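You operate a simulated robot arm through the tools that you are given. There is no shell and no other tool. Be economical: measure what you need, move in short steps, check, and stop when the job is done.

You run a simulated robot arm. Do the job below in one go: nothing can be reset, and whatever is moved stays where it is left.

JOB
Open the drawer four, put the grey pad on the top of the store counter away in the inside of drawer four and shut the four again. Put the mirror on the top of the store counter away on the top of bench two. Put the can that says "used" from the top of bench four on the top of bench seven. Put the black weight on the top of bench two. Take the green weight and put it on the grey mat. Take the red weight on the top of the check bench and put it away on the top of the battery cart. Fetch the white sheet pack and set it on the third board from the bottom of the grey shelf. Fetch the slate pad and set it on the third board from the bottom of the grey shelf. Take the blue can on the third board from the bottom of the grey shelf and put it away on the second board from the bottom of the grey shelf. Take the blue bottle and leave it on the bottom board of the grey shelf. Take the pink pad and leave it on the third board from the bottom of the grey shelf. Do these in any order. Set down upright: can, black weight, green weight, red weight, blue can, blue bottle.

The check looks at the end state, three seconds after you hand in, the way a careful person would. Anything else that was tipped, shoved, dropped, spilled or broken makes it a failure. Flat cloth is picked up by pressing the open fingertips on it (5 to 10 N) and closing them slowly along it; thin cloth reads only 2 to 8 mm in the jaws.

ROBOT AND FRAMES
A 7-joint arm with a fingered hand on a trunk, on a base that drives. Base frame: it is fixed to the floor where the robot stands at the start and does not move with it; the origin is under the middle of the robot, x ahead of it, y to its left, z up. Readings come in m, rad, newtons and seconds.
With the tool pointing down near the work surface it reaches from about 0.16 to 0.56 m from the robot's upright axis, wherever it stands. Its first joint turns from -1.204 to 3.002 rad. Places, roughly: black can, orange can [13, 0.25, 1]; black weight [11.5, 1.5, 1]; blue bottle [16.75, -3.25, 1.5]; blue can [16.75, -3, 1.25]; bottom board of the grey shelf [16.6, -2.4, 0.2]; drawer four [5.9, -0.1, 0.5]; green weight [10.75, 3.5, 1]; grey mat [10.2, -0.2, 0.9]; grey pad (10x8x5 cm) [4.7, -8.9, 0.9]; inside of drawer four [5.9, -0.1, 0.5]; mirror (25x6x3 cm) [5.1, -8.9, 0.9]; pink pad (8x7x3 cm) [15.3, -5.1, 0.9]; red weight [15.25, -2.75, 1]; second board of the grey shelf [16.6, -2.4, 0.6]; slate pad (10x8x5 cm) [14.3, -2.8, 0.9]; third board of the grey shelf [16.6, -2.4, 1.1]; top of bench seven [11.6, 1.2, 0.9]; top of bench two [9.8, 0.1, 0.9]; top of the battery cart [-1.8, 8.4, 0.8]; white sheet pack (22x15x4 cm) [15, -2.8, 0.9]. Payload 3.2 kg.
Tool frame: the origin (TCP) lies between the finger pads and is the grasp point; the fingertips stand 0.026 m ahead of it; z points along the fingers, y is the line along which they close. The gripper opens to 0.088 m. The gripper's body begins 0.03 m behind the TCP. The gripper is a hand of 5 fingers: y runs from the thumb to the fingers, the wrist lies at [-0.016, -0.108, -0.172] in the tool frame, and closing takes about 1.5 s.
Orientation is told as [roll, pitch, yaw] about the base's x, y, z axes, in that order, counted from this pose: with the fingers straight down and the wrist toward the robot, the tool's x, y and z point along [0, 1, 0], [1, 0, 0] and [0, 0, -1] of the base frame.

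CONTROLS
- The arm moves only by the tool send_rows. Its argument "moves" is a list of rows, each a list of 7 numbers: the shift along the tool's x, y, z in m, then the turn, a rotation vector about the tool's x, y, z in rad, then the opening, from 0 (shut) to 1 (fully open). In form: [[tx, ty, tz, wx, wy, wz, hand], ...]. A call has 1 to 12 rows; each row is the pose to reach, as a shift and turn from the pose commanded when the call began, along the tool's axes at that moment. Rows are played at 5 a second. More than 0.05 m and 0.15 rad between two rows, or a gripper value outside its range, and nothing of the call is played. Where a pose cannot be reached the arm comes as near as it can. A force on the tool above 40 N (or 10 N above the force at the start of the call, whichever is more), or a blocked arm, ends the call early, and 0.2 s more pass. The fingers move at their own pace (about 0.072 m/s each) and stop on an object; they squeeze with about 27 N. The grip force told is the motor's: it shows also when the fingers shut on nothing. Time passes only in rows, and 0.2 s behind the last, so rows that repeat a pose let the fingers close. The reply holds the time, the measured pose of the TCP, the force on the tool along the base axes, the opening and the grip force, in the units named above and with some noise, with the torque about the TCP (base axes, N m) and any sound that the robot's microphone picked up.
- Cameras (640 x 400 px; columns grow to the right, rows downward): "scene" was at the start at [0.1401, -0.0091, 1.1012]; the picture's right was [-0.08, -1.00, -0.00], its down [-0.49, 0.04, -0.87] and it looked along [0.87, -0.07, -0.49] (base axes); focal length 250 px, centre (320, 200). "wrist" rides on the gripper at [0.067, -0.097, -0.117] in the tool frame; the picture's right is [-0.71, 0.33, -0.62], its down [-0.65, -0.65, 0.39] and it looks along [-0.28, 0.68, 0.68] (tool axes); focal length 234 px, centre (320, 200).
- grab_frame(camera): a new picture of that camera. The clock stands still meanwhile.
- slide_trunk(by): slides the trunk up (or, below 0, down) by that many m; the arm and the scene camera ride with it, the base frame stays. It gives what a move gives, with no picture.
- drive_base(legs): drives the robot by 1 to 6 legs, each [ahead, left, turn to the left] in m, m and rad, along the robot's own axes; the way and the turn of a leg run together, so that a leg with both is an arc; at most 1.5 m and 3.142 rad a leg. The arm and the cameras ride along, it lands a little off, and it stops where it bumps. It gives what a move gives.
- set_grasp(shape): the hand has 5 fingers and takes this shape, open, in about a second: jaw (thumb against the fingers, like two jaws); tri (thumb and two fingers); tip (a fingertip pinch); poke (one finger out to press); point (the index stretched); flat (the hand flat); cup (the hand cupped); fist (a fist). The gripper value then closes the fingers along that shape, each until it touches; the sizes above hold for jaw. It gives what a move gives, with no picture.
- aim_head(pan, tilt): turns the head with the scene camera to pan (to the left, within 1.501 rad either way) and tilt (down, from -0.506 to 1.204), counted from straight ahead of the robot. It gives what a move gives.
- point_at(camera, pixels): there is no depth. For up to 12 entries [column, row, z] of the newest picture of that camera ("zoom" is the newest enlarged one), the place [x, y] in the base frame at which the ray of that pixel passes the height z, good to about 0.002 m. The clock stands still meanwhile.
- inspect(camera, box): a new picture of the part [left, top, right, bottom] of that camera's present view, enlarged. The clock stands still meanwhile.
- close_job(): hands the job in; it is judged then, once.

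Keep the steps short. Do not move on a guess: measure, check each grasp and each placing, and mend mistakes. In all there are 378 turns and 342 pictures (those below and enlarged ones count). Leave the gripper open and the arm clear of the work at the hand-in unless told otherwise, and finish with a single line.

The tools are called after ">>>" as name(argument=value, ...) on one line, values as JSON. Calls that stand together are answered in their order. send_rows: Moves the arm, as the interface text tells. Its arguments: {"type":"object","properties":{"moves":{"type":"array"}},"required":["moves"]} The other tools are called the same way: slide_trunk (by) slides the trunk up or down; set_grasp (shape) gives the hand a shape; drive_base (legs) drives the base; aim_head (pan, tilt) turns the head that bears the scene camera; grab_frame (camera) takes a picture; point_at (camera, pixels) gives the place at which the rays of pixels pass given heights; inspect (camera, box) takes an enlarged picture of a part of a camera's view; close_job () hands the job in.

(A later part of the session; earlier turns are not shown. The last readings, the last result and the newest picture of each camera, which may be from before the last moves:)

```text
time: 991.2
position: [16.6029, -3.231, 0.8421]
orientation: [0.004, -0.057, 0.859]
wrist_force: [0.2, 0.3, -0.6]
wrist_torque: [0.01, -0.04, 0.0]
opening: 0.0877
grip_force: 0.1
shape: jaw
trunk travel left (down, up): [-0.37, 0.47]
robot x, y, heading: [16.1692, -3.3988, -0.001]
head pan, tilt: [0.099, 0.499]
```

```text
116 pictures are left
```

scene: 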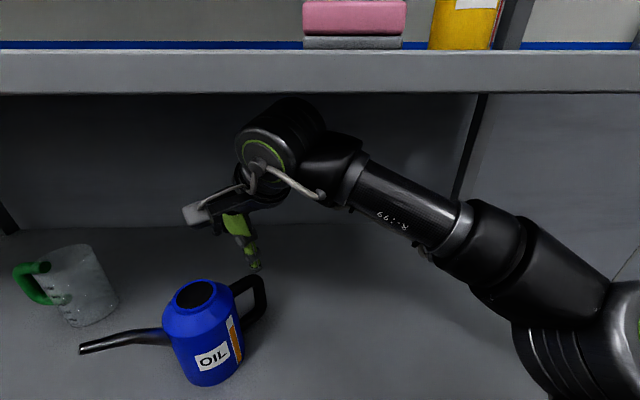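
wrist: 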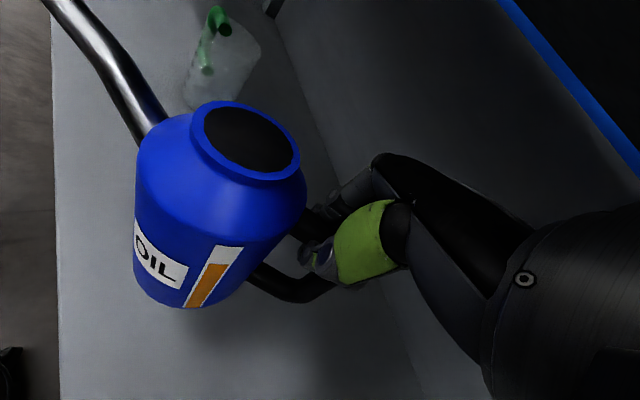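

The blue can stands upright on the second board. I retract, back out, and raise the trunk fully to look at the blue bottle on the top board.

>>> send_rows(moves=[[0.03, -0.026, 0, 0, 0, 0, 1], [0.06, -0.052, 0, 0, 0, 0, 1], [0.09, -0.079, 0, 0, 0, 0, 1], [0.113, -0.098, 0, 0, 0, 0, 1]])

>>> drive_base(legs=[[-0.28, -0.02, 0]])

>>> slide_trunk(by=0.4)

>>> slide_trunk(by=0.06)

>>> aim_head(pan=0.1, tilt=0.0)

>>> grab_frame(camera="scene")

```text
time: 992.2
position: [16.453, -3.2327, 0.8368]
orientation: [0.004, -0.058, 0.858]
wrist_force: [-0.1, 0.2, -0.1]
wrist_torque: [0.0, 0.02, 0.01]
opening: 0.088
grip_force: 0.1
shape: jaw
trunk travel left (down, up): [-0.37, 0.47]
robot x, y, heading: [16.1727, -3.3972, -0.006]
head pan, tilt: [0.099, 0.499]
```

```text
time: 994.2
position: [16.1724, -3.2504, 0.8386]
orientation: [0.004, -0.057, 0.86]
wrist_force: [-0.7, -0.4, -0.2]
wrist_torque: [0.02, 0.0, 0.01]
opening: 0.0879
grip_force: 0.1
shape: jaw
trunk travel left (down, up): [-0.37, 0.47]
robot x, y, heading: [15.8919, -3.4171, -0.006]
head pan, tilt: [0.099, 0.499]
```

```text
time: 998.0
position: [16.1728, -3.2512, 1.2368]
orientation: [0.004, -0.059, 0.86]
wrist_force: [0.1, 0.7, 0.5]
wrist_torque: [0.01, 0.0, -0.01]
opening: 0.0878
grip_force: 0.0
shape: jaw
trunk travel left (down, up): [-0.77, 0.07]
robot x, y, heading: [15.8891, -3.4185, -0.001]
head pan, tilt: [0.099, 0.499]
```

```text
time: 999.0
position: [16.1732, -3.2514, 1.2981]
orientation: [0.003, -0.061, 0.86]
wrist_force: [0.3, 0.9, 0.5]
wrist_torque: [-0.02, -0.01, 0.01]
opening: 0.0878
grip_force: 0.0
shape: jaw
trunk travel left (down, up): [-0.83, 0.01]
robot x, y, heading: [15.8906, -3.4155, -0.0]
head pan, tilt: [0.099, 0.499]
```

```text
time: 1000.0
position: [16.1729, -3.2512, 1.2968]
orientation: [0.003, -0.059, 0.86]
wrist_force: [1.1, -0.3, -0.7]
wrist_torque: [0.04, -0.06, 0.01]
opening: 0.0877
grip_force: 0.1
shape: jaw
trunk travel left (down, up): [-0.83, 0.01]
robot x, y, heading: [15.8874, -3.4215, -0.002]
head pan, tilt: [0.099, 0.0]
```

```text
115 pictures are left
```

scene: 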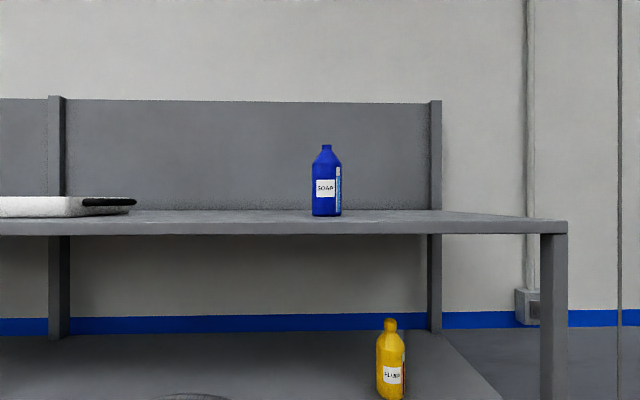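

Bottle ≈(16.70,−3.37), ~8 cm wide, 19 cm tall, on the top board (1.49). I try a side grasp: first yaw the hand straight and raise it, away from the shelf.

>>> send_rows(moves=[[0, 0, -0.03, 0, 0, 0.14, 1], [0, 0, -0.06, 0, 0, 0.28, 1], [0, 0, -0.09, 0, 0, 0.42, 1], [0, 0, -0.12, 0, 0, 0.56, 1], [0, 0, -0.15, 0, 0, 0.7, 1], [0, 0, -0.18, 0, 0, 0.84, 1], [0, 0, -0.22, 0, 0, 0.86, 1], [0, 0, -0.26, 0, 0, 0.86, 1], [0, 0, -0.3, 0, 0, 0.86, 1]])

>>> send_rows(moves=[[0, 0, 0, -0.15, 0, 0, 1], [0, 0, 0, -0.3, 0, 0, 1], [0, 0, 0, -0.45, 0, 0, 1], [0, 0, 0, -0.6, 0, 0, 1], [0, 0, 0, -0.75, 0, 0, 1], [0, 0, 0, -0.9, 0, 0, 1], [0, 0, 0, -1.05, 0, 0, 1], [0, 0, 0, -1.2, 0, 0, 1], [0, 0, 0, -1.35, 0, 0, 1], [0, 0, 0, -1.5, 0, 0, 1]])

>>> grab_frame(camera="scene")

```text
time: 1002.1
position: [16.1937, -3.2796, 1.4808]
orientation: [0.02, 0.039, -0.008]
wrist_force: [-1.0, 0.1, 0.0]
wrist_torque: [0.01, 0.0, 0.0]
opening: 0.0881
grip_force: 0.0
shape: jaw
out of reach, approached as far as the arm can: row 7, 8, 9
trunk travel left (down, up): [-0.83, 0.01]
robot x, y, heading: [15.8918, -3.4158, -0.003]
head pan, tilt: [0.099, 0.0]
stopped in row 9: the arm was blocked; the commanded pose is now the measured one
```

```text
time: 1004.4
position: [16.1882, -3.2797, 1.4859]
orientation: [0.272, -1.472, -0.271]
wrist_force: [-0.2, 0.6, -0.1]
wrist_torque: [-0.01, 0.0, -0.02]
opening: 0.0879
grip_force: 0.0
shape: jaw
trunk travel left (down, up): [-0.83, 0.01]
robot x, y, heading: [15.8932, -3.416, -0.001]
head pan, tilt: [0.099, 0.0]
```

```text
114 pictures are left
```

scene: 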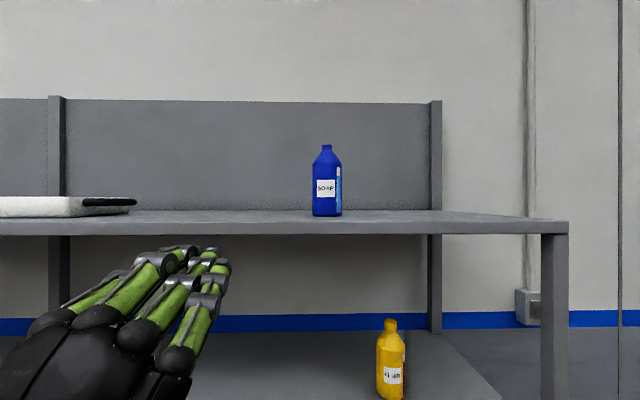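

Forward pose works at z 1.49. Now I roll the hand about its pointing axis so it closes sideways.

>>> send_rows(moves=[[0, 0, 0, 0, 0, -0.15, 1], [0, 0, 0, 0, 0, -0.3, 1], [0, 0, 0, 0, 0, -0.45, 1], [0, 0, 0, 0, 0, -0.6, 1], [0, 0, 0, 0, 0, -0.75, 1], [0, 0, 0, 0, 0, -0.9, 1], [0, 0, 0, 0, 0, -1.05, 1], [0, 0, 0, 0, 0, -1.2, 1], [0, 0, 0, 0, 0, -1.35, 1], [0, 0, 0, 0, 0, -1.5, 1], [0, 0, 0, 0, 0, -1.57, 1]])

>>> grab_frame(camera="scene")

>>> grab_frame(camera="wrist")

```text
time: 1006.8
position: [16.1905, -3.2815, 1.4866]
orientation: [-1.466, -0.252, 1.542]
wrist_force: [-0.2, 0.5, 0.4]
wrist_torque: [-0.01, -0.02, 0.03]
opening: 0.0879
grip_force: 0.0
shape: jaw
out of reach, approached as far as the arm can: row 10, 11
trunk travel left (down, up): [-0.83, 0.01]
robot x, y, heading: [15.8916, -3.4148, -0.005]
head pan, tilt: [0.099, 0.0]
```

```text
113 pictures are left
```

scene: 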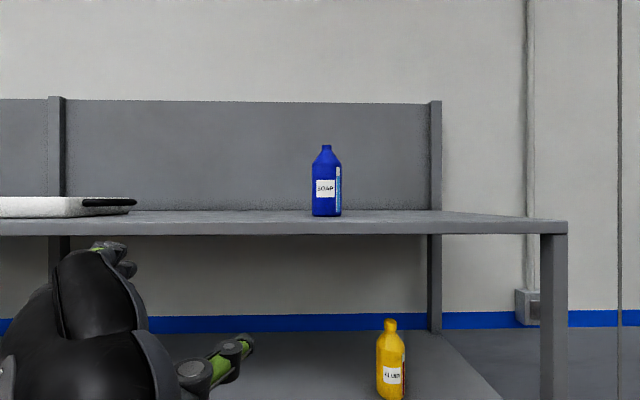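

```text
112 pictures are left
```

wrist: 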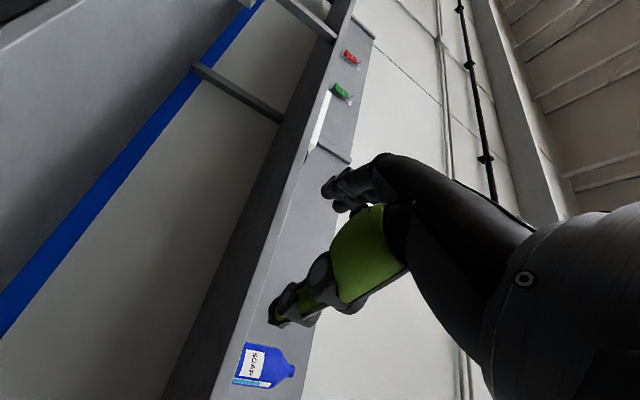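

The side‑closing pose works (75° roll). I raise 9 cm, shift right 5 cm and finish the roll.

>>> send_rows(moves=[[-0.03, -0.008, 0, 0, 0, 0, 1], [-0.06, -0.016, 0, 0, 0, -0.05, 1], [-0.09, -0.024, 0, 0, 0, -0.1, 1], [-0.1, -0.026, -0.009, 0, 0, -0.18, 1], [-0.1, -0.026, -0.009, 0, 0, -0.25, 1]])

>>> grab_frame(camera="scene")

```text
time: 1008.0
position: [16.1908, -3.2805, 1.4853]
orientation: [-1.465, -0.249, 1.543]
wrist_force: [0.3, 0.7, -0.1]
wrist_torque: [0.01, -0.04, 0.03]
opening: 0.0878
grip_force: 0.1
shape: jaw
out of reach, approached as far as the arm can: row 1, 2, 3, 4, 5
trunk travel left (down, up): [-0.83, 0.01]
robot x, y, heading: [15.8869, -3.4164, -0.002]
head pan, tilt: [0.099, 0.0]
```

```text
111 pictures are left
```

scene: 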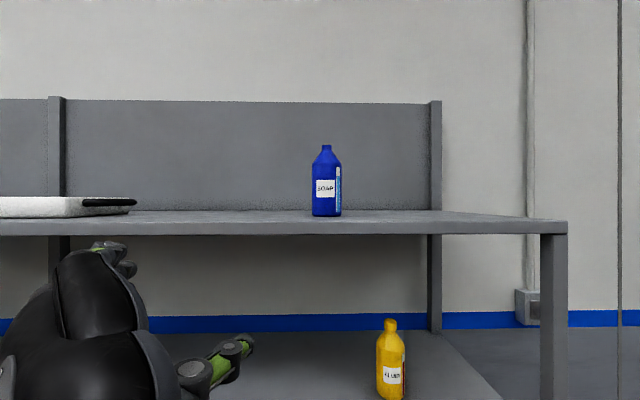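

Stuck at a joint limit here. I try extending forward while rising (free space above the board front).

>>> send_rows(moves=[[0, 0, 0.04, 0, 0, 0, 1], [-0.02, -0.02, 0.08, 0, 0, 0, 1], [-0.04, -0.04, 0.12, 0, 0, 0, 1], [-0.06, -0.06, 0.15, 0, 0, 0, 1], [-0.08, -0.07, 0.17, 0, 0, 0, 1]])

>>> grab_frame(camera="wrist")

```text
time: 1009.1
position: [16.3752, -3.3448, 1.4839]
orientation: [-1.485, -0.265, 1.544]
wrist_force: [0.6, 0.1, -0.1]
wrist_torque: [-0.01, -0.03, -0.04]
opening: 0.088
grip_force: 0.2
shape: jaw
out of reach, approached as far as the arm can: row 2, 3, 4, 5
trunk travel left (down, up): [-0.83, 0.01]
robot x, y, heading: [15.8903, -3.4127, -0.002]
head pan, tilt: [0.099, 0.0]
```

```text
110 pictures are left
```

wrist: 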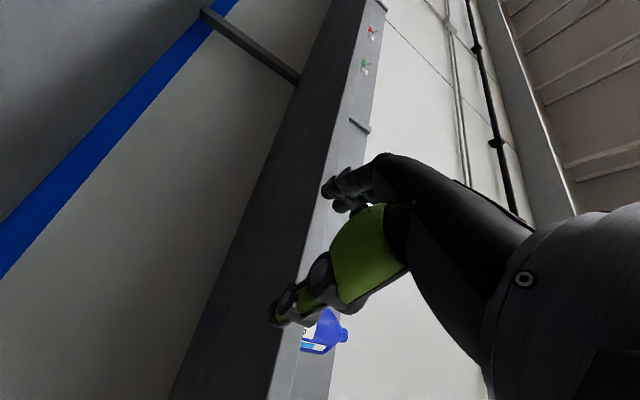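

Height is capped here at 1.484. I test whether less roll lets the arm rise: roll back 0.5 rad and go up.

>>> send_rows(moves=[[0, 0, -0.03, 0, 0, 0.15, 1], [0, 0, -0.06, 0, 0, 0.3, 1], [-0.02, 0, -0.08, 0, 0, 0.45, 1], [-0.05, 0, -0.08, 0, 0, 0.5, 1], [-0.08, 0, -0.08, 0, 0, 0.5, 1], [-0.12, 0, -0.08, 0, 0, 0.5, 1]])

>>> send_rows(moves=[[0, 0, 0, 0, 0, 0.15, 1], [0, 0, 0, 0, 0, 0.3, 1], [0, 0, 0, 0, 0, 0.45, 1], [0, 0, 0, 0, 0, 0.6, 1], [0, 0, 0, 0, 0, 0.75, 1], [0, 0.04, 0, 0, 0, 0.9, 1], [0, 0.08, 0, 0, 0, 0.9, 1], [0, 0.12, 0, 0, 0, 0.9, 1]])

>>> grab_frame(camera="scene")

```text
time: 1010.5
position: [16.3093, -3.3759, 1.6072]
orientation: [-1.432, -0.745, 1.474]
wrist_force: [-0.3, 0.8, -0.2]
wrist_torque: [-0.02, 0.02, 0.01]
opening: 0.0879
grip_force: 0.1
shape: jaw
trunk travel left (down, up): [-0.83, 0.01]
robot x, y, heading: [15.8916, -3.4144, -0.002]
head pan, tilt: [0.099, 0.0]
```

```text
time: 1012.4
position: [16.3193, -3.2831, 1.6885]
orientation: [0.64, -1.441, -0.646]
wrist_force: [0.0, 0.6, -0.1]
wrist_torque: [-0.01, 0.02, -0.02]
opening: 0.0876
grip_force: 0.0
shape: jaw
trunk travel left (down, up): [-0.83, 0.01]
robot x, y, heading: [15.8919, -3.4141, -0.002]
head pan, tilt: [0.099, 0.0]
```

```text
109 pictures are left
```

scene: 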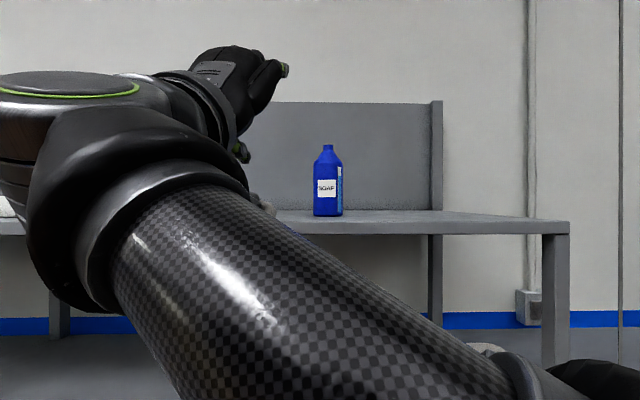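

With less roll the arm reaches 1.6–1.69. A better option: hand pointing sideways (left), closing fore‑aft. I return to tool‑down at z≈1.4 and then rotate about the hand's y axis.

>>> send_rows(moves=[[0, -0.025, -0.02, 0.15, 0, 0, 1], [0, -0.05, -0.04, 0.3, 0, 0, 1], [0, -0.075, -0.06, 0.45, 0, 0, 1], [0, -0.1, -0.08, 0.6, 0, 0, 1], [0, -0.125, -0.1, 0.75, 0, 0, 1], [0, -0.15, -0.11, 0.9, 0, 0, 1], [0, -0.175, -0.11, 1.05, 0, 0, 1], [0, -0.2, -0.11, 1.2, 0, 0, 1], [0, -0.225, -0.11, 1.35, 0, 0, 1], [0, -0.25, -0.11, 1.45, 0, 0, 1]])

>>> send_rows(moves=[[-0.02, 0, 0, 0, 0.15, 0, 1], [-0.04, 0, 0, 0, 0.3, 0, 1], [-0.06, 0, 0, 0, 0.45, 0, 1], [-0.08, 0, 0, 0, 0.6, 0, 1], [-0.08, 0, 0, 0, 0.75, 0, 1], [-0.08, 0, 0, 0, 0.9, 0, 1], [-0.08, 0, 0, 0, 1.05, 0, 1], [-0.08, 0, 0, 0, 1.2, 0, 1], [-0.08, 0, 0, 0, 1.35, 0, 1], [-0.08, 0, 0, 0, 1.5, 0, 1]])

>>> grab_frame(camera="scene")

```text
time: 1014.5
position: [16.1844, -3.2673, 1.4526]
orientation: [0.084, -0.016, -0.013]
wrist_force: [0.6, -0.4, -0.2]
wrist_torque: [-0.01, 0.03, 0.01]
opening: 0.088
grip_force: 0.1
shape: jaw
trunk travel left (down, up): [-0.83, 0.01]
robot x, y, heading: [15.8904, -3.4175, -0.011]
head pan, tilt: [0.099, 0.0]
```

```text
time: 1016.8
position: [16.1831, -3.3485, 1.4439]
orientation: [1.581, -0.019, -0.011]
wrist_force: [-1.5, -0.1, 0.5]
wrist_torque: [0.0, 0.0, 0.0]
opening: 0.0877
grip_force: 0.1
shape: jaw
trunk travel left (down, up): [-0.83, 0.01]
robot x, y, heading: [15.8912, -3.4164, -0.001]
head pan, tilt: [0.099, 0.0]
```

```text
108 pictures are left
```

scene: 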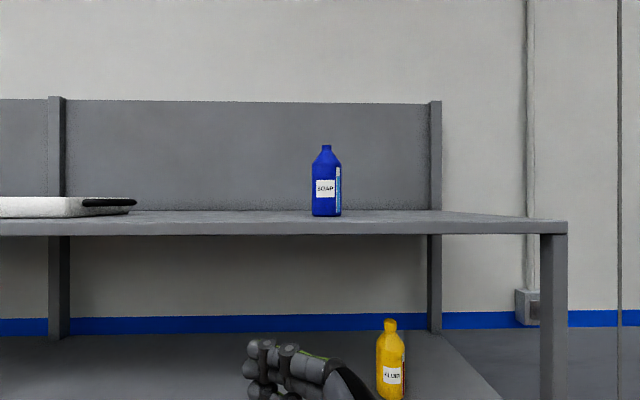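

The sideways pose is reached exactly. I raise it to z≈1.57 and move it right 15 cm, then drive forward and measure the bottle.

>>> send_rows(moves=[[0.03, 0, -0.035, 0, 0, 0, 1], [0.06, 0, -0.07, 0, 0, 0, 1], [0.09, 0, -0.105, 0, 0, 0, 1], [0.125, 0, -0.14, 0, 0, 0, 1], [0.135, 0, -0.18, 0, 0, 0, 1]])

>>> drive_base(legs=[[0.15, 0, 0]])

>>> grab_frame(camera="scene")

>>> grab_frame(camera="wrist")

```text
time: 1018.0
position: [16.178, -3.5319, 1.5778]
orientation: [1.582, -0.017, -0.01]
wrist_force: [0.3, 0.1, 0.1]
wrist_torque: [0.0, -0.01, 0.04]
opening: 0.0878
grip_force: 0.0
shape: jaw
trunk travel left (down, up): [-0.83, 0.01]
robot x, y, heading: [15.8889, -3.416, 0.001]
head pan, tilt: [0.099, 0.0]
```

```text
time: 1019.3
position: [16.3255, -3.5296, 1.5789]
orientation: [1.579, -0.021, -0.011]
wrist_force: [0.0, -0.1, -0.3]
wrist_torque: [-0.03, 0.03, 0.01]
opening: 0.088
grip_force: 0.1
shape: jaw
trunk travel left (down, up): [-0.83, 0.01]
robot x, y, heading: [16.0381, -3.4154, -0.004]
head pan, tilt: [0.099, 0.0]
```

```text
107 pictures are left
```

scene: 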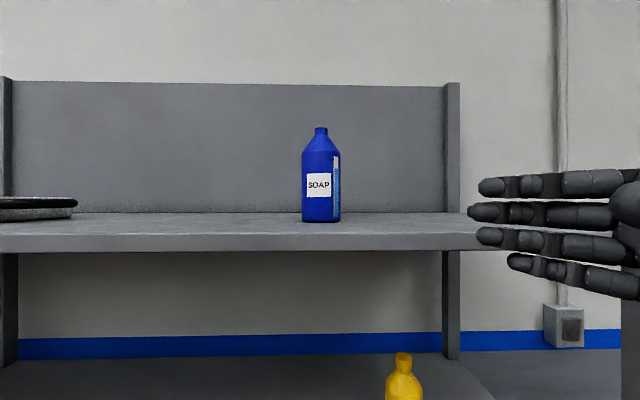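

```text
106 pictures are left
```

wrist: 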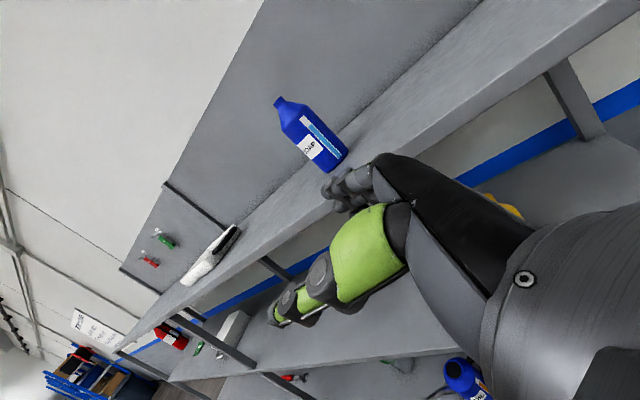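

>>> point_at(camera="wrist", pixels=[[336, 166, 1.49], [347, 155, 1.49], [323, 171, 1.49], [279, 102, 1.67]])

>>> point_at(camera="scene", pixels=[[321, 222, 1.49], [303, 221, 1.49], [341, 221, 1.49], [250, 250, 1.45], [460, 232, 1.49]])

```text
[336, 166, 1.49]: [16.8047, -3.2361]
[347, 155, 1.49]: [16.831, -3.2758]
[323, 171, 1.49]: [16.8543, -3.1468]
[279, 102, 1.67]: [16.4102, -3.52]
```

```text
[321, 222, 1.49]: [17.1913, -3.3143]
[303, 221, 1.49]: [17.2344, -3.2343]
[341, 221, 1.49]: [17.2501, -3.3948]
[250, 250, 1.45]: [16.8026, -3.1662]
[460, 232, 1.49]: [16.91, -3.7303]
```

The board is really at ≈1.535 (camera height differs at zero tilt). I re‑project with that height.

>>> point_at(camera="wrist", pixels=[[336, 166, 1.535], [347, 155, 1.535], [323, 171, 1.535], [290, 125, 1.68]])

>>> point_at(camera="scene", pixels=[[321, 222, 1.535], [303, 221, 1.535], [341, 221, 1.535], [250, 237, 1.535]])

>>> inspect(camera="wrist", box=[240, 80, 380, 190])

```text
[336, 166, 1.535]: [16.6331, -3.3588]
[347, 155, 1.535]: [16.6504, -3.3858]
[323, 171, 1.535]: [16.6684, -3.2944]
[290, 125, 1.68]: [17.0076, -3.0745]
```

```text
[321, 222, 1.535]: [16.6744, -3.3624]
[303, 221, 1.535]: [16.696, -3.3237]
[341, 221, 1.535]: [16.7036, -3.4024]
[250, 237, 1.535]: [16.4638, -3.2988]
```

```text
3.64 times, centred on (310, 135) of wrist
```

zoom: 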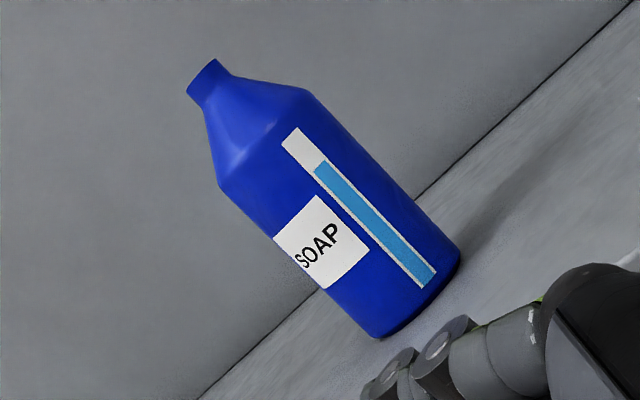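

Bottle axis ≈(16.70,−3.363), Ø≈78 mm. I raise 2 cm, drive 0.14 closer, and extend forward while still to the right of the bottle.

>>> send_rows(moves=[[0.02, 0, 0, 0, 0, 0, 1]])

>>> drive_base(legs=[[0.13, 0, 0]])

>>> send_rows(moves=[[0, 0.045, 0, 0, 0, 0, 1], [0, 0.09, 0, 0, 0, 0, 1], [0, 0.135, 0, 0, 0, 0, 1], [0, 0.18, 0, 0, 0, 0, 1], [0, 0.225, 0, 0, 0, 0, 1]])

>>> grab_frame(camera="scene")

>>> grab_frame(camera="wrist")

```text
time: 1019.7
position: [16.326, -3.53, 1.5978]
orientation: [1.58, -0.021, -0.013]
wrist_force: [0.4, 0.3, 0.0]
wrist_torque: [0.0, -0.01, -0.03]
opening: 0.0879
grip_force: 0.0
shape: jaw
trunk travel left (down, up): [-0.83, 0.01]
robot x, y, heading: [16.0407, -3.4165, 0.001]
head pan, tilt: [0.099, 0.0]
```

```text
time: 1021.0
position: [16.4555, -3.5309, 1.5989]
orientation: [1.582, -0.019, -0.013]
wrist_force: [-0.1, -0.5, 0.0]
wrist_torque: [-0.01, 0.01, -0.02]
opening: 0.0878
grip_force: 0.0
shape: jaw
trunk travel left (down, up): [-0.83, 0.01]
robot x, y, heading: [16.1699, -3.4157, 0.0]
head pan, tilt: [0.099, 0.0]
```

```text
time: 1022.4
position: [16.635, -3.5404, 1.6276]
orientation: [1.591, -0.074, -0.017]
wrist_force: [0.5, 0.1, -1.2]
wrist_torque: [0.04, 0.03, 0.01]
opening: 0.088
grip_force: 0.1
shape: jaw
trunk travel left (down, up): [-0.83, 0.01]
robot x, y, heading: [16.1674, -3.417, -0.01]
head pan, tilt: [0.099, 0.0]
stopped in row 5: the arm was blocked; the commanded pose is now the measured one
```

```text
104 pictures are left
```

scene: 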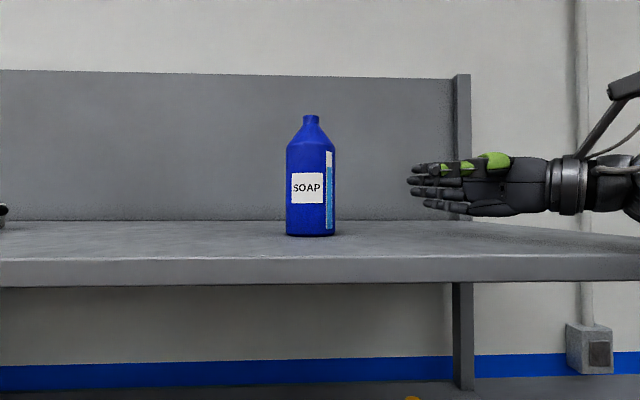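

```text
103 pictures are left
```

wrist: 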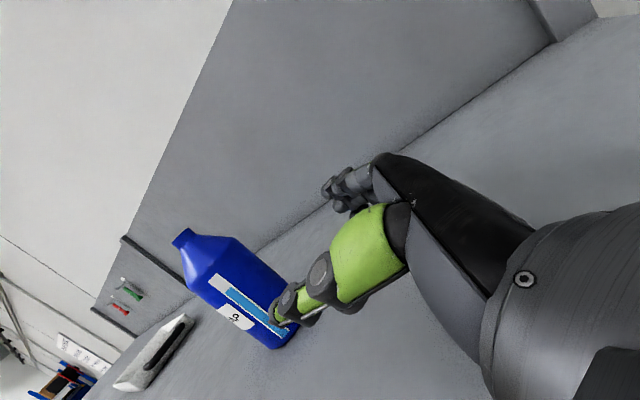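

The arm got blocked (probably forearm vs the board edge). I look right to see the contact.

>>> aim_head(pan=-0.8, tilt=0.4)

>>> grab_frame(camera="scene")

```text
time: 1023.6
position: [16.6338, -3.5397, 1.6262]
orientation: [1.592, -0.075, -0.012]
wrist_force: [-0.5, 0.4, 0.0]
wrist_torque: [-0.02, 0.02, 0.01]
opening: 0.088
grip_force: 0.0
shape: jaw
trunk travel left (down, up): [-0.83, 0.01]
robot x, y, heading: [16.1663, -3.421, -0.006]
head pan, tilt: [-0.799, 0.4]
```

```text
102 pictures are left
```

scene: 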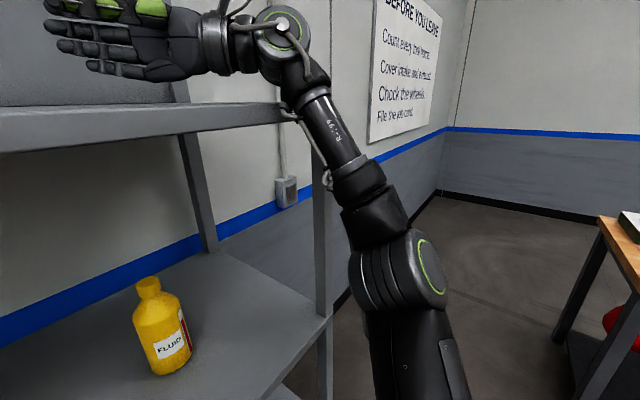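

The forearm touches the top board's right‑front corner. I back off, tilt the hand to point left‑and‑down (wrist higher), and retry.

>>> send_rows(moves=[[0, -0.04, 0, 0, 0, 0, 1], [0, -0.08, 0, 0, 0, 0, 1], [0.01, -0.08, 0, 0, -0.15, 0, 1], [0.02, -0.08, 0, 0, -0.3, 0, 1], [0.02, -0.08, 0, 0, -0.45, 0, 1], [0.02, -0.08, 0, 0, -0.55, 0, 1]])

>>> grab_frame(camera="scene")

```text
time: 1025.0
position: [16.5889, -3.5313, 1.6195]
orientation: [1.029, -0.033, -0.015]
wrist_force: [0.4, 0.0, -0.3]
wrist_torque: [0.01, -0.05, -0.02]
opening: 0.0879
grip_force: 0.0
shape: jaw
out of reach, approached as far as the arm can: row 6
trunk travel left (down, up): [-0.83, 0.01]
robot x, y, heading: [16.1691, -3.4164, -0.009]
head pan, tilt: [-0.799, 0.4]
```

```text
101 pictures are left
```

scene: 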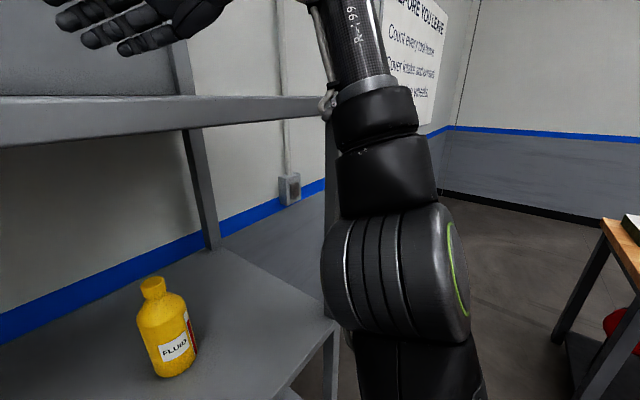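

The forearm still runs beside the board corner. I'll yaw the sideways hand ~45° toward forward so the wrist comes in over the front edge. First back off and level it.

>>> drive_base(legs=[[-0.15, 0, 0]])

>>> send_rows(moves=[[0, 0, 0, 0, 0.12, 0, 1], [0, 0, 0, 0, 0.24, 0, 1], [0, 0, 0, 0, 0.36, 0, 1], [0, 0, 0, 0, 0.48, 0, 1], [0, 0, 0, 0, 0.54, 0, 1]])

>>> send_rows(moves=[[0, -0.03, 0.02, -0.12, 0, 0, 1], [0, -0.06, 0.04, -0.24, 0, 0, 1], [0, -0.09, 0.06, -0.36, 0, 0, 1], [0, -0.1, 0.08, -0.48, 0, 0, 1], [0, -0.1, 0.1, -0.6, 0, 0, 1], [0, -0.1, 0.12, -0.72, 0, 0, 1], [0, -0.1, 0.12, -0.8, 0, 0, 1]])

>>> aim_head(pan=-0.2, tilt=0.1)

>>> grab_frame(camera="scene")

```text
time: 1026.4
position: [16.4449, -3.5326, 1.6177]
orientation: [1.033, -0.031, -0.016]
wrist_force: [-0.1, -0.5, 0.2]
wrist_torque: [0.0, 0.03, -0.03]
opening: 0.0882
grip_force: 0.0
shape: jaw
trunk travel left (down, up): [-0.83, 0.01]
robot x, y, heading: [16.0217, -3.4183, -0.004]
head pan, tilt: [-0.799, 0.4]
```

```text
time: 1027.6
position: [16.4407, -3.5312, 1.6197]
orientation: [1.577, -0.034, -0.014]
wrist_force: [-0.9, 0.5, 0.6]
wrist_torque: [0.01, 0.02, -0.05]
opening: 0.088
grip_force: 0.0
shape: jaw
trunk travel left (down, up): [-0.83, 0.01]
robot x, y, heading: [16.0186, -3.4169, -0.005]
head pan, tilt: [-0.799, 0.4]
```

```text
time: 1029.2
position: [16.353, -3.4301, 1.6214]
orientation: [1.615, 0.024, -0.834]
wrist_force: [0.4, -0.4, -0.2]
wrist_torque: [-0.03, 0.01, -0.01]
opening: 0.0881
grip_force: 0.0
shape: jaw
trunk travel left (down, up): [-0.83, 0.01]
robot x, y, heading: [16.0203, -3.4189, -0.013]
head pan, tilt: [-0.799, 0.4]
```

```text
time: 1030.2
position: [16.3647, -3.4207, 1.6099]
orientation: [1.579, 0.015, -0.84]
wrist_force: [0.4, 1.0, 0.0]
wrist_torque: [0.03, 0.02, 0.0]
opening: 0.088
grip_force: 0.1
shape: jaw
trunk travel left (down, up): [-0.83, 0.01]
robot x, y, heading: [16.0187, -3.4178, 0.0]
head pan, tilt: [-0.201, 0.099]
```

```text
100 pictures are left
```

scene: 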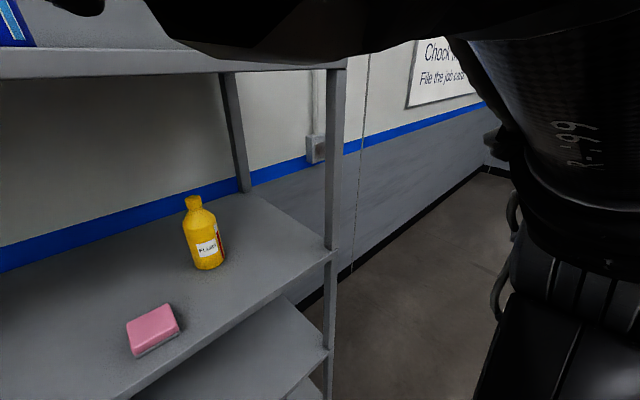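

Reached with no warning: hand points forward‑left at z 1.61. I go forward 0.15, raise 2 cm and line up in front‑right of the bottle.

>>> drive_base(legs=[[0.15, 0, 0]])

>>> send_rows(moves=[[0.01, 0.03, 0.02, 0, 0, 0, 1], [0.02, 0.06, 0.035, 0, 0, 0, 1], [0.02, 0.08, 0.05, 0, 0, 0, 1]])

>>> aim_head(pan=0.3, tilt=0.0)

>>> grab_frame(camera="scene")

>>> grab_frame(camera="wrist")

```text
time: 1031.6
position: [16.513, -3.4214, 1.6109]
orientation: [1.581, 0.016, -0.84]
wrist_force: [-0.5, -0.1, 0.5]
wrist_torque: [0.01, -0.02, -0.01]
opening: 0.0879
grip_force: 0.1
shape: jaw
trunk travel left (down, up): [-0.83, 0.01]
robot x, y, heading: [16.1706, -3.4189, -0.007]
head pan, tilt: [-0.201, 0.099]
```

```text
time: 1032.4
position: [16.6075, -3.4487, 1.6299]
orientation: [1.58, 0.015, -0.839]
wrist_force: [0.7, -1.1, -0.5]
wrist_torque: [0.0, 0.02, 0.03]
opening: 0.0881
grip_force: 0.1
shape: jaw
trunk travel left (down, up): [-0.83, 0.01]
robot x, y, heading: [16.169, -3.4178, -0.01]
head pan, tilt: [-0.201, 0.099]
```

```text
time: 1033.3
position: [16.6054, -3.4482, 1.6294]
orientation: [1.58, 0.017, -0.839]
wrist_force: [-0.6, 0.8, 0.0]
wrist_torque: [0.03, -0.01, 0.01]
opening: 0.0882
grip_force: 0.0
shape: jaw
trunk travel left (down, up): [-0.83, 0.01]
robot x, y, heading: [16.1716, -3.416, -0.01]
head pan, tilt: [0.3, 0.0]
```

```text
99 pictures are left
```

scene: 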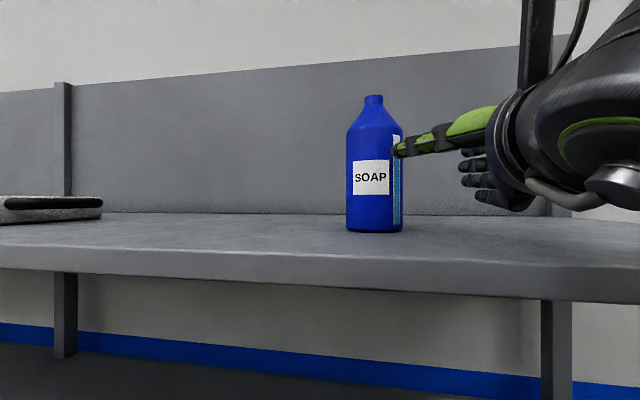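

```text
98 pictures are left
```

wrist: 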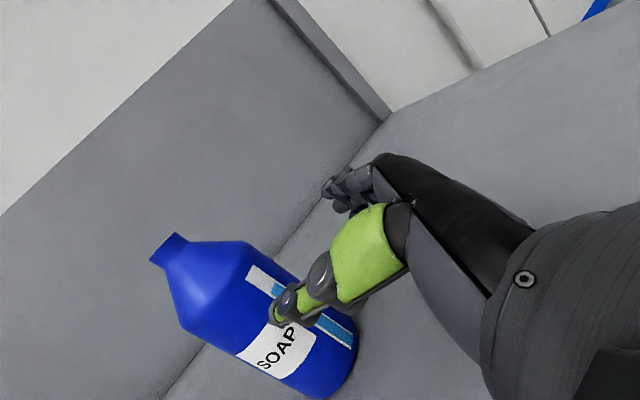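

I measure the bottle's base edges again from here.

>>> point_at(camera="scene", pixels=[[347, 229, 1.535], [404, 229, 1.535], [375, 233, 1.535], [347, 229, 1.53], [404, 229, 1.53], [375, 233, 1.53]])

>>> point_at(camera="wrist", pixels=[[352, 365, 1.535], [328, 392, 1.535], [340, 382, 1.535], [360, 335, 1.56]])

```text
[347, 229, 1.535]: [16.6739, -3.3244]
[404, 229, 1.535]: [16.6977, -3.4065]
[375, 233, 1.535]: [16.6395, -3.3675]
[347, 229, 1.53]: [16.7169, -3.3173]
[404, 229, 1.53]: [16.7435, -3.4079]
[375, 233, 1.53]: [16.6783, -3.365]
```

```text
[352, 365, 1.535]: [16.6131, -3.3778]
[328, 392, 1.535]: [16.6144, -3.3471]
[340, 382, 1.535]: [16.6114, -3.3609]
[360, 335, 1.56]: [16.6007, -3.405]
```

Combined measurements put the bottle axis nearer: ≈(16.64,−3.358), i.e. 44 mm off toward my thumb side. I step back 3 cm, shift, and re‑check.

>>> send_rows(moves=[[0, -0.01, -0.03, 0, 0, 0, 1], [0, -0.03, -0.03, 0, 0, 0, 1], [0, -0.044, -0.03, 0, 0, 0, 1]])

>>> grab_frame(camera="wrist")

>>> grab_frame(camera="scene")

```text
time: 1034.3
position: [16.5736, -3.4591, 1.625]
orientation: [1.577, 0.073, -0.871]
wrist_force: [-0.1, -0.5, 0.1]
wrist_torque: [0.01, 0.02, 0.01]
opening: 0.0879
grip_force: 0.1
shape: jaw
trunk travel left (down, up): [-0.83, 0.01]
robot x, y, heading: [16.1725, -3.415, -0.009]
head pan, tilt: [0.3, 0.0]
stopped in row 3: the arm was blocked; the commanded pose is now the measured one
```

```text
97 pictures are left
```

wrist: 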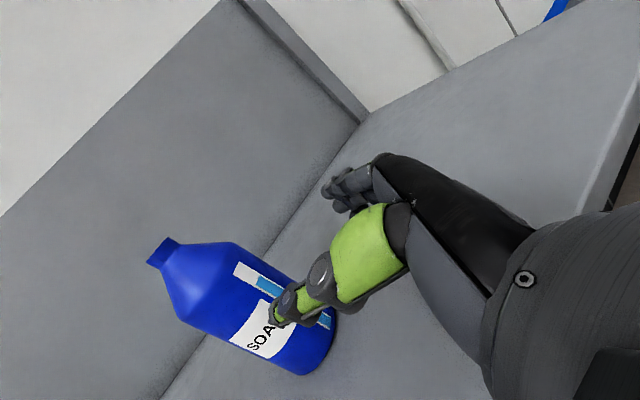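

```text
96 pictures are left
```

scene: 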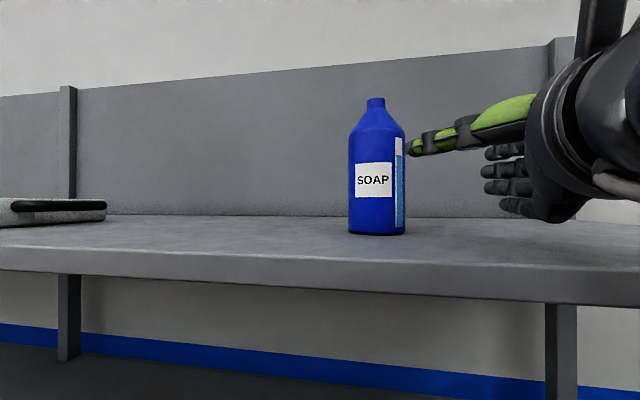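

The arm is blocked (near my own head), so I use the base: 3 cm back, 3.5 cm left.

>>> drive_base(legs=[[-0.03, 0.045, 0]])

>>> grab_frame(camera="wrist")

>>> grab_frame(camera="scene")

>>> point_at(camera="scene", pixels=[[375, 234, 1.54], [375, 232, 1.54], [375, 230, 1.54]])

```text
time: 1035.2
position: [16.5487, -3.4176, 1.6247]
orientation: [1.578, 0.073, -0.872]
wrist_force: [0.2, 0.0, 0.2]
wrist_torque: [0.01, -0.01, 0.02]
opening: 0.088
grip_force: 0.2
shape: jaw
trunk travel left (down, up): [-0.83, 0.01]
robot x, y, heading: [16.1444, -3.3758, -0.004]
head pan, tilt: [0.3, 0.0]
```

```text
95 pictures are left
```

wrist: 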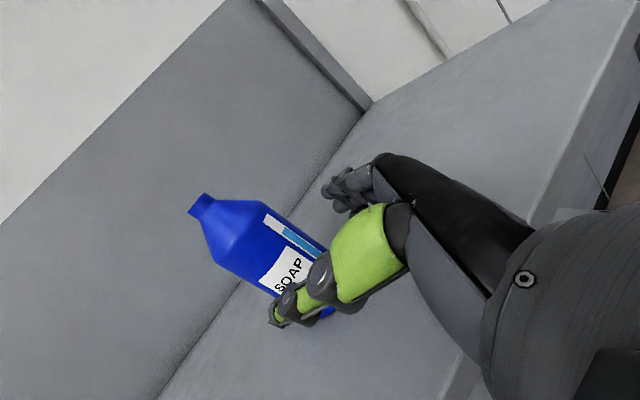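

```text
94 pictures are left
```

scene: 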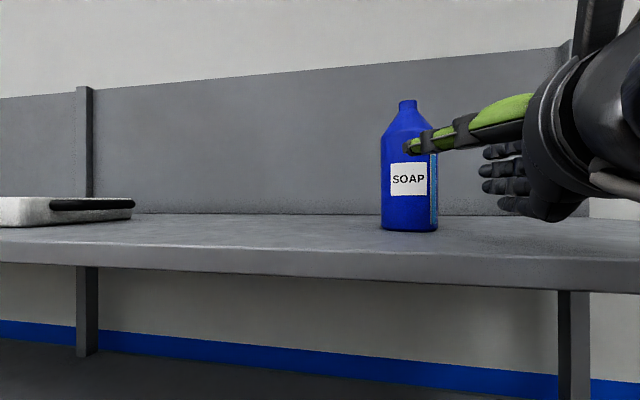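

```text
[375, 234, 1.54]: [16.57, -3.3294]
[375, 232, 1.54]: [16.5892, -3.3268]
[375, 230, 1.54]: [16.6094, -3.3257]
```

From image geometry the bottle axis is 0.10 m ahead and 14 mm toward the finger side → ≈(16.634,−3.364), agreeing with before. I correct 14 mm and advance slowly.

>>> send_rows(moves=[[0, 0.014, 0, 0, 0, 0, 1], [0, 0.014, 0.02, 0, 0, 0, 1], [0, 0.014, 0.04, 0, 0, 0, 1]])

>>> grab_frame(camera="wrist")

>>> grab_frame(camera="scene")

```text
time: 1036.0
position: [16.5843, -3.3965, 1.6241]
orientation: [1.576, 0.072, -0.873]
wrist_force: [-0.2, 0.4, -0.3]
wrist_torque: [-0.01, -0.04, -0.02]
opening: 0.0879
grip_force: 0.1
shape: jaw
trunk travel left (down, up): [-0.83, 0.01]
robot x, y, heading: [16.1389, -3.3735, -0.004]
head pan, tilt: [0.3, 0.0]
```

```text
93 pictures are left
```

wrist: 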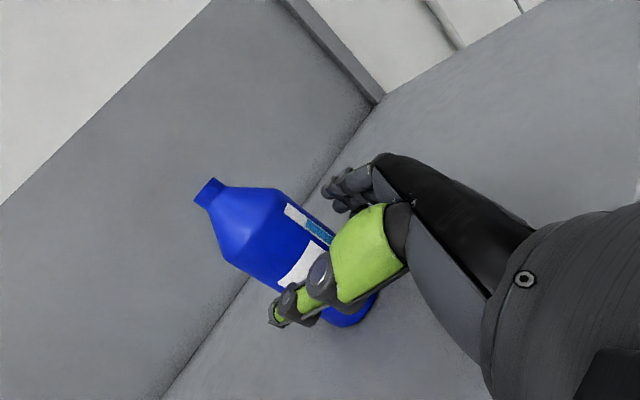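

```text
92 pictures are left
```

scene: 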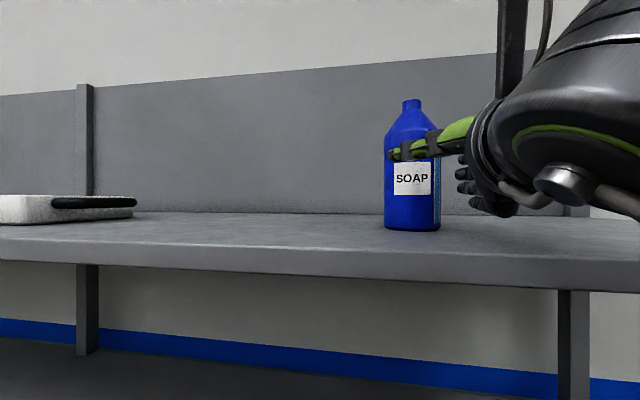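

Still ~7 mm off toward the fingers. I correct and advance the last 6 cm.

>>> send_rows(moves=[[0, 0.007, 0, 0, 0, 0, 1], [0, 0.007, 0.02, 0, 0, 0, 1], [0, 0.007, 0.04, 0, 0, 0, 1], [0, 0.007, 0.055, 0, 0, 0, 1]])

>>> grab_frame(camera="wrist")

>>> grab_frame(camera="scene")

```text
time: 1037.0
position: [16.6316, -3.3686, 1.6253]
orientation: [1.574, 0.073, -0.873]
wrist_force: [-0.1, 0.2, 0.5]
wrist_torque: [-0.04, -0.02, 0.0]
opening: 0.0883
grip_force: 0.0
shape: jaw
trunk travel left (down, up): [-0.83, 0.01]
robot x, y, heading: [16.1444, -3.3758, -0.005]
head pan, tilt: [0.3, 0.0]
```

```text
91 pictures are left
```

wrist: 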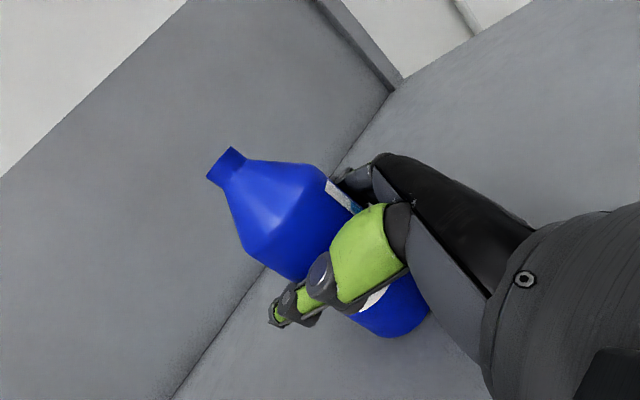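

```text
90 pictures are left
```

scene: 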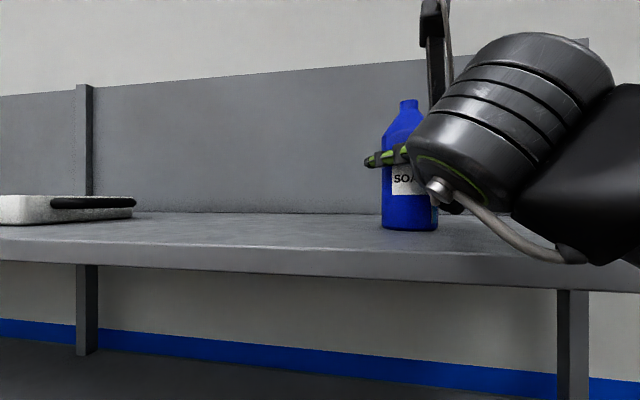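

Straddled without touching. I close and lift a little.

>>> send_rows(moves=[[0, 0, 0, 0, 0, 0, 0.8], [0, 0, 0, 0, 0, 0, 0.5], [0, 0, 0, 0, 0, 0, 0.2], [0, 0, 0, 0, 0, 0, 0], [0, 0, 0, 0, 0, 0, 0], [0, 0, 0, 0, 0, 0, 0]])

>>> send_rows(moves=[[0.008, 0, 0, 0, 0, 0, 0], [0.016, 0, 0, 0, 0, 0, 0], [0.025, 0, 0, 0, 0, 0, 0]])

>>> grab_frame(camera="scene")

```text
time: 1038.4
position: [16.6295, -3.3688, 1.6249]
orientation: [1.578, 0.074, -0.872]
wrist_force: [0.4, -0.5, -0.1]
wrist_torque: [-0.04, -0.03, 0.01]
opening: 0.0645
grip_force: 26.7
shape: jaw
trunk travel left (down, up): [-0.83, 0.01]
robot x, y, heading: [16.1394, -3.3727, -0.007]
head pan, tilt: [0.3, 0.0]
```

```text
time: 1039.2
position: [16.6337, -3.3698, 1.6481]
orientation: [1.574, 0.072, -0.874]
wrist_force: [-0.2, -0.8, -1.4]
wrist_torque: [0.01, 0.02, 0.0]
opening: 0.0643
grip_force: 27.0
shape: jaw
trunk travel left (down, up): [-0.83, 0.01]
robot x, y, heading: [16.1411, -3.3704, 0.001]
head pan, tilt: [0.3, 0.0]
```

```text
89 pictures are left
```

scene: 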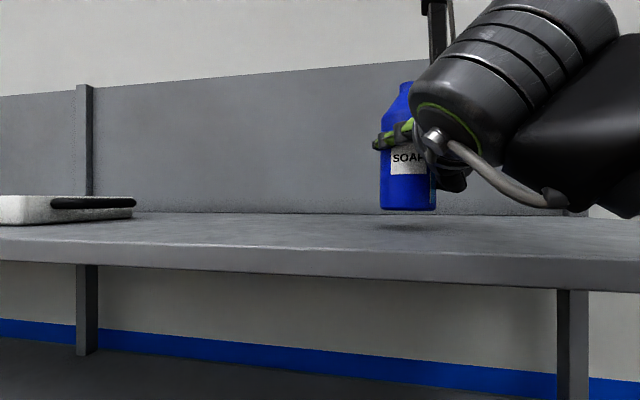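

The bottle is held upright (64 mm). I back out to open floor, then lower arm and trunk.

>>> drive_base(legs=[[-0.2, -0.12, 0], [-0.3, -0.35, 0]])

>>> send_rows(moves=[[-0.04, 0, 0, 0, 0, 0, 0], [-0.08, 0, 0, 0, 0, 0, 0], [-0.12, 0, 0, 0, 0, 0, 0], [-0.16, 0, 0, 0, 0, 0, 0], [-0.2, 0, 0, 0, 0, 0, 0], [-0.24, 0, 0, 0, 0, 0, 0], [-0.28, 0, 0, 0, 0, 0, 0], [-0.32, 0, 0, 0, 0, 0, 0], [-0.36, 0, 0, 0, 0, 0, 0]])

>>> slide_trunk(by=-0.4)

>>> aim_head(pan=0.3, tilt=0.5)

>>> grab_frame(camera="scene")

```text
time: 1043.3
position: [16.1291, -3.8369, 1.6488]
orientation: [1.577, 0.075, -0.874]
wrist_force: [-0.1, -0.3, -0.3]
wrist_torque: [0.03, 0.01, 0.01]
opening: 0.0641
grip_force: 27.4
shape: jaw
trunk travel left (down, up): [-0.83, 0.01]
robot x, y, heading: [15.6391, -3.8424, -0.008]
head pan, tilt: [0.3, 0.0]
```

```text
time: 1045.3
position: [16.1155, -3.817, 1.2893]
orientation: [1.577, 0.073, -0.873]
wrist_force: [-0.5, -0.1, -0.8]
wrist_torque: [-0.01, 0.02, 0.01]
opening: 0.0645
grip_force: 27.5
shape: jaw
trunk travel left (down, up): [-0.83, 0.01]
robot x, y, heading: [15.6363, -3.8452, -0.004]
head pan, tilt: [0.3, 0.0]
```

```text
time: 1049.2
position: [16.1125, -3.8174, 0.8914]
orientation: [1.575, 0.073, -0.873]
wrist_force: [1.1, 0.1, -1.5]
wrist_torque: [-0.05, 0.0, -0.01]
opening: 0.0646
grip_force: 26.9
shape: jaw
trunk travel left (down, up): [-0.43, 0.41]
robot x, y, heading: [15.6355, -3.8397, -0.011]
head pan, tilt: [0.3, 0.0]
```

```text
time: 1050.1
position: [16.1136, -3.8158, 0.8903]
orientation: [1.575, 0.072, -0.871]
wrist_force: [-0.6, 0.1, 0.3]
wrist_torque: [0.0, 0.02, 0.02]
opening: 0.0645
grip_force: 27.4
shape: jaw
trunk travel left (down, up): [-0.43, 0.41]
robot x, y, heading: [15.6341, -3.8426, -0.003]
head pan, tilt: [0.3, 0.499]
```

```text
88 pictures are left
```

scene: 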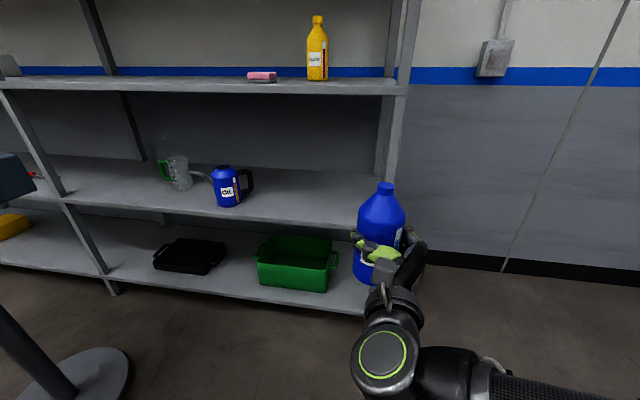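

I measure free spots on the bottom board (z≈0.2).

>>> point_at(camera="scene", pixels=[[110, 272, 0.2], [240, 298, 0.2], [340, 310, 0.2], [155, 268, 0.2], [222, 265, 0.2], [258, 283, 0.2], [330, 292, 0.2], [335, 268, 0.3], [240, 262, 0.2], [130, 250, 0.2], [368, 315, 0.2]])

>>> inspect(camera="scene", box=[60, 200, 400, 330])

```text
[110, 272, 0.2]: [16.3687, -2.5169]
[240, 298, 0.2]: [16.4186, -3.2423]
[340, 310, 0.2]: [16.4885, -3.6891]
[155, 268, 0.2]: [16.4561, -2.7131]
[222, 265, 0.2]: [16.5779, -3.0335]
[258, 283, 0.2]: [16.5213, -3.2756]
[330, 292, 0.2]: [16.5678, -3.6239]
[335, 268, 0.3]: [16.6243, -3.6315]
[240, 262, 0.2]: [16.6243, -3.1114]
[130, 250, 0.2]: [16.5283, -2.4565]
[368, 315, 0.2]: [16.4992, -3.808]
```

```text
1.88 times, centred on (230, 265) of scene
```

zoom: 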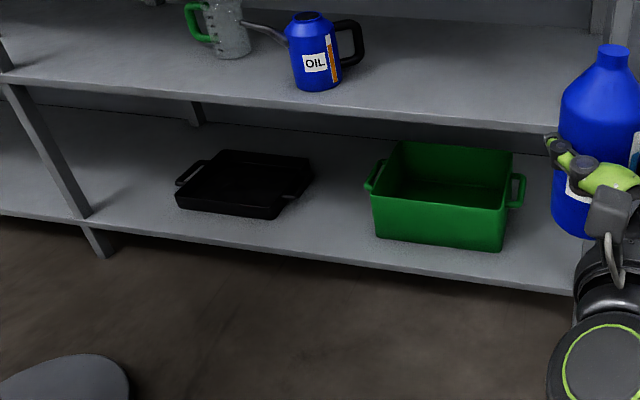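

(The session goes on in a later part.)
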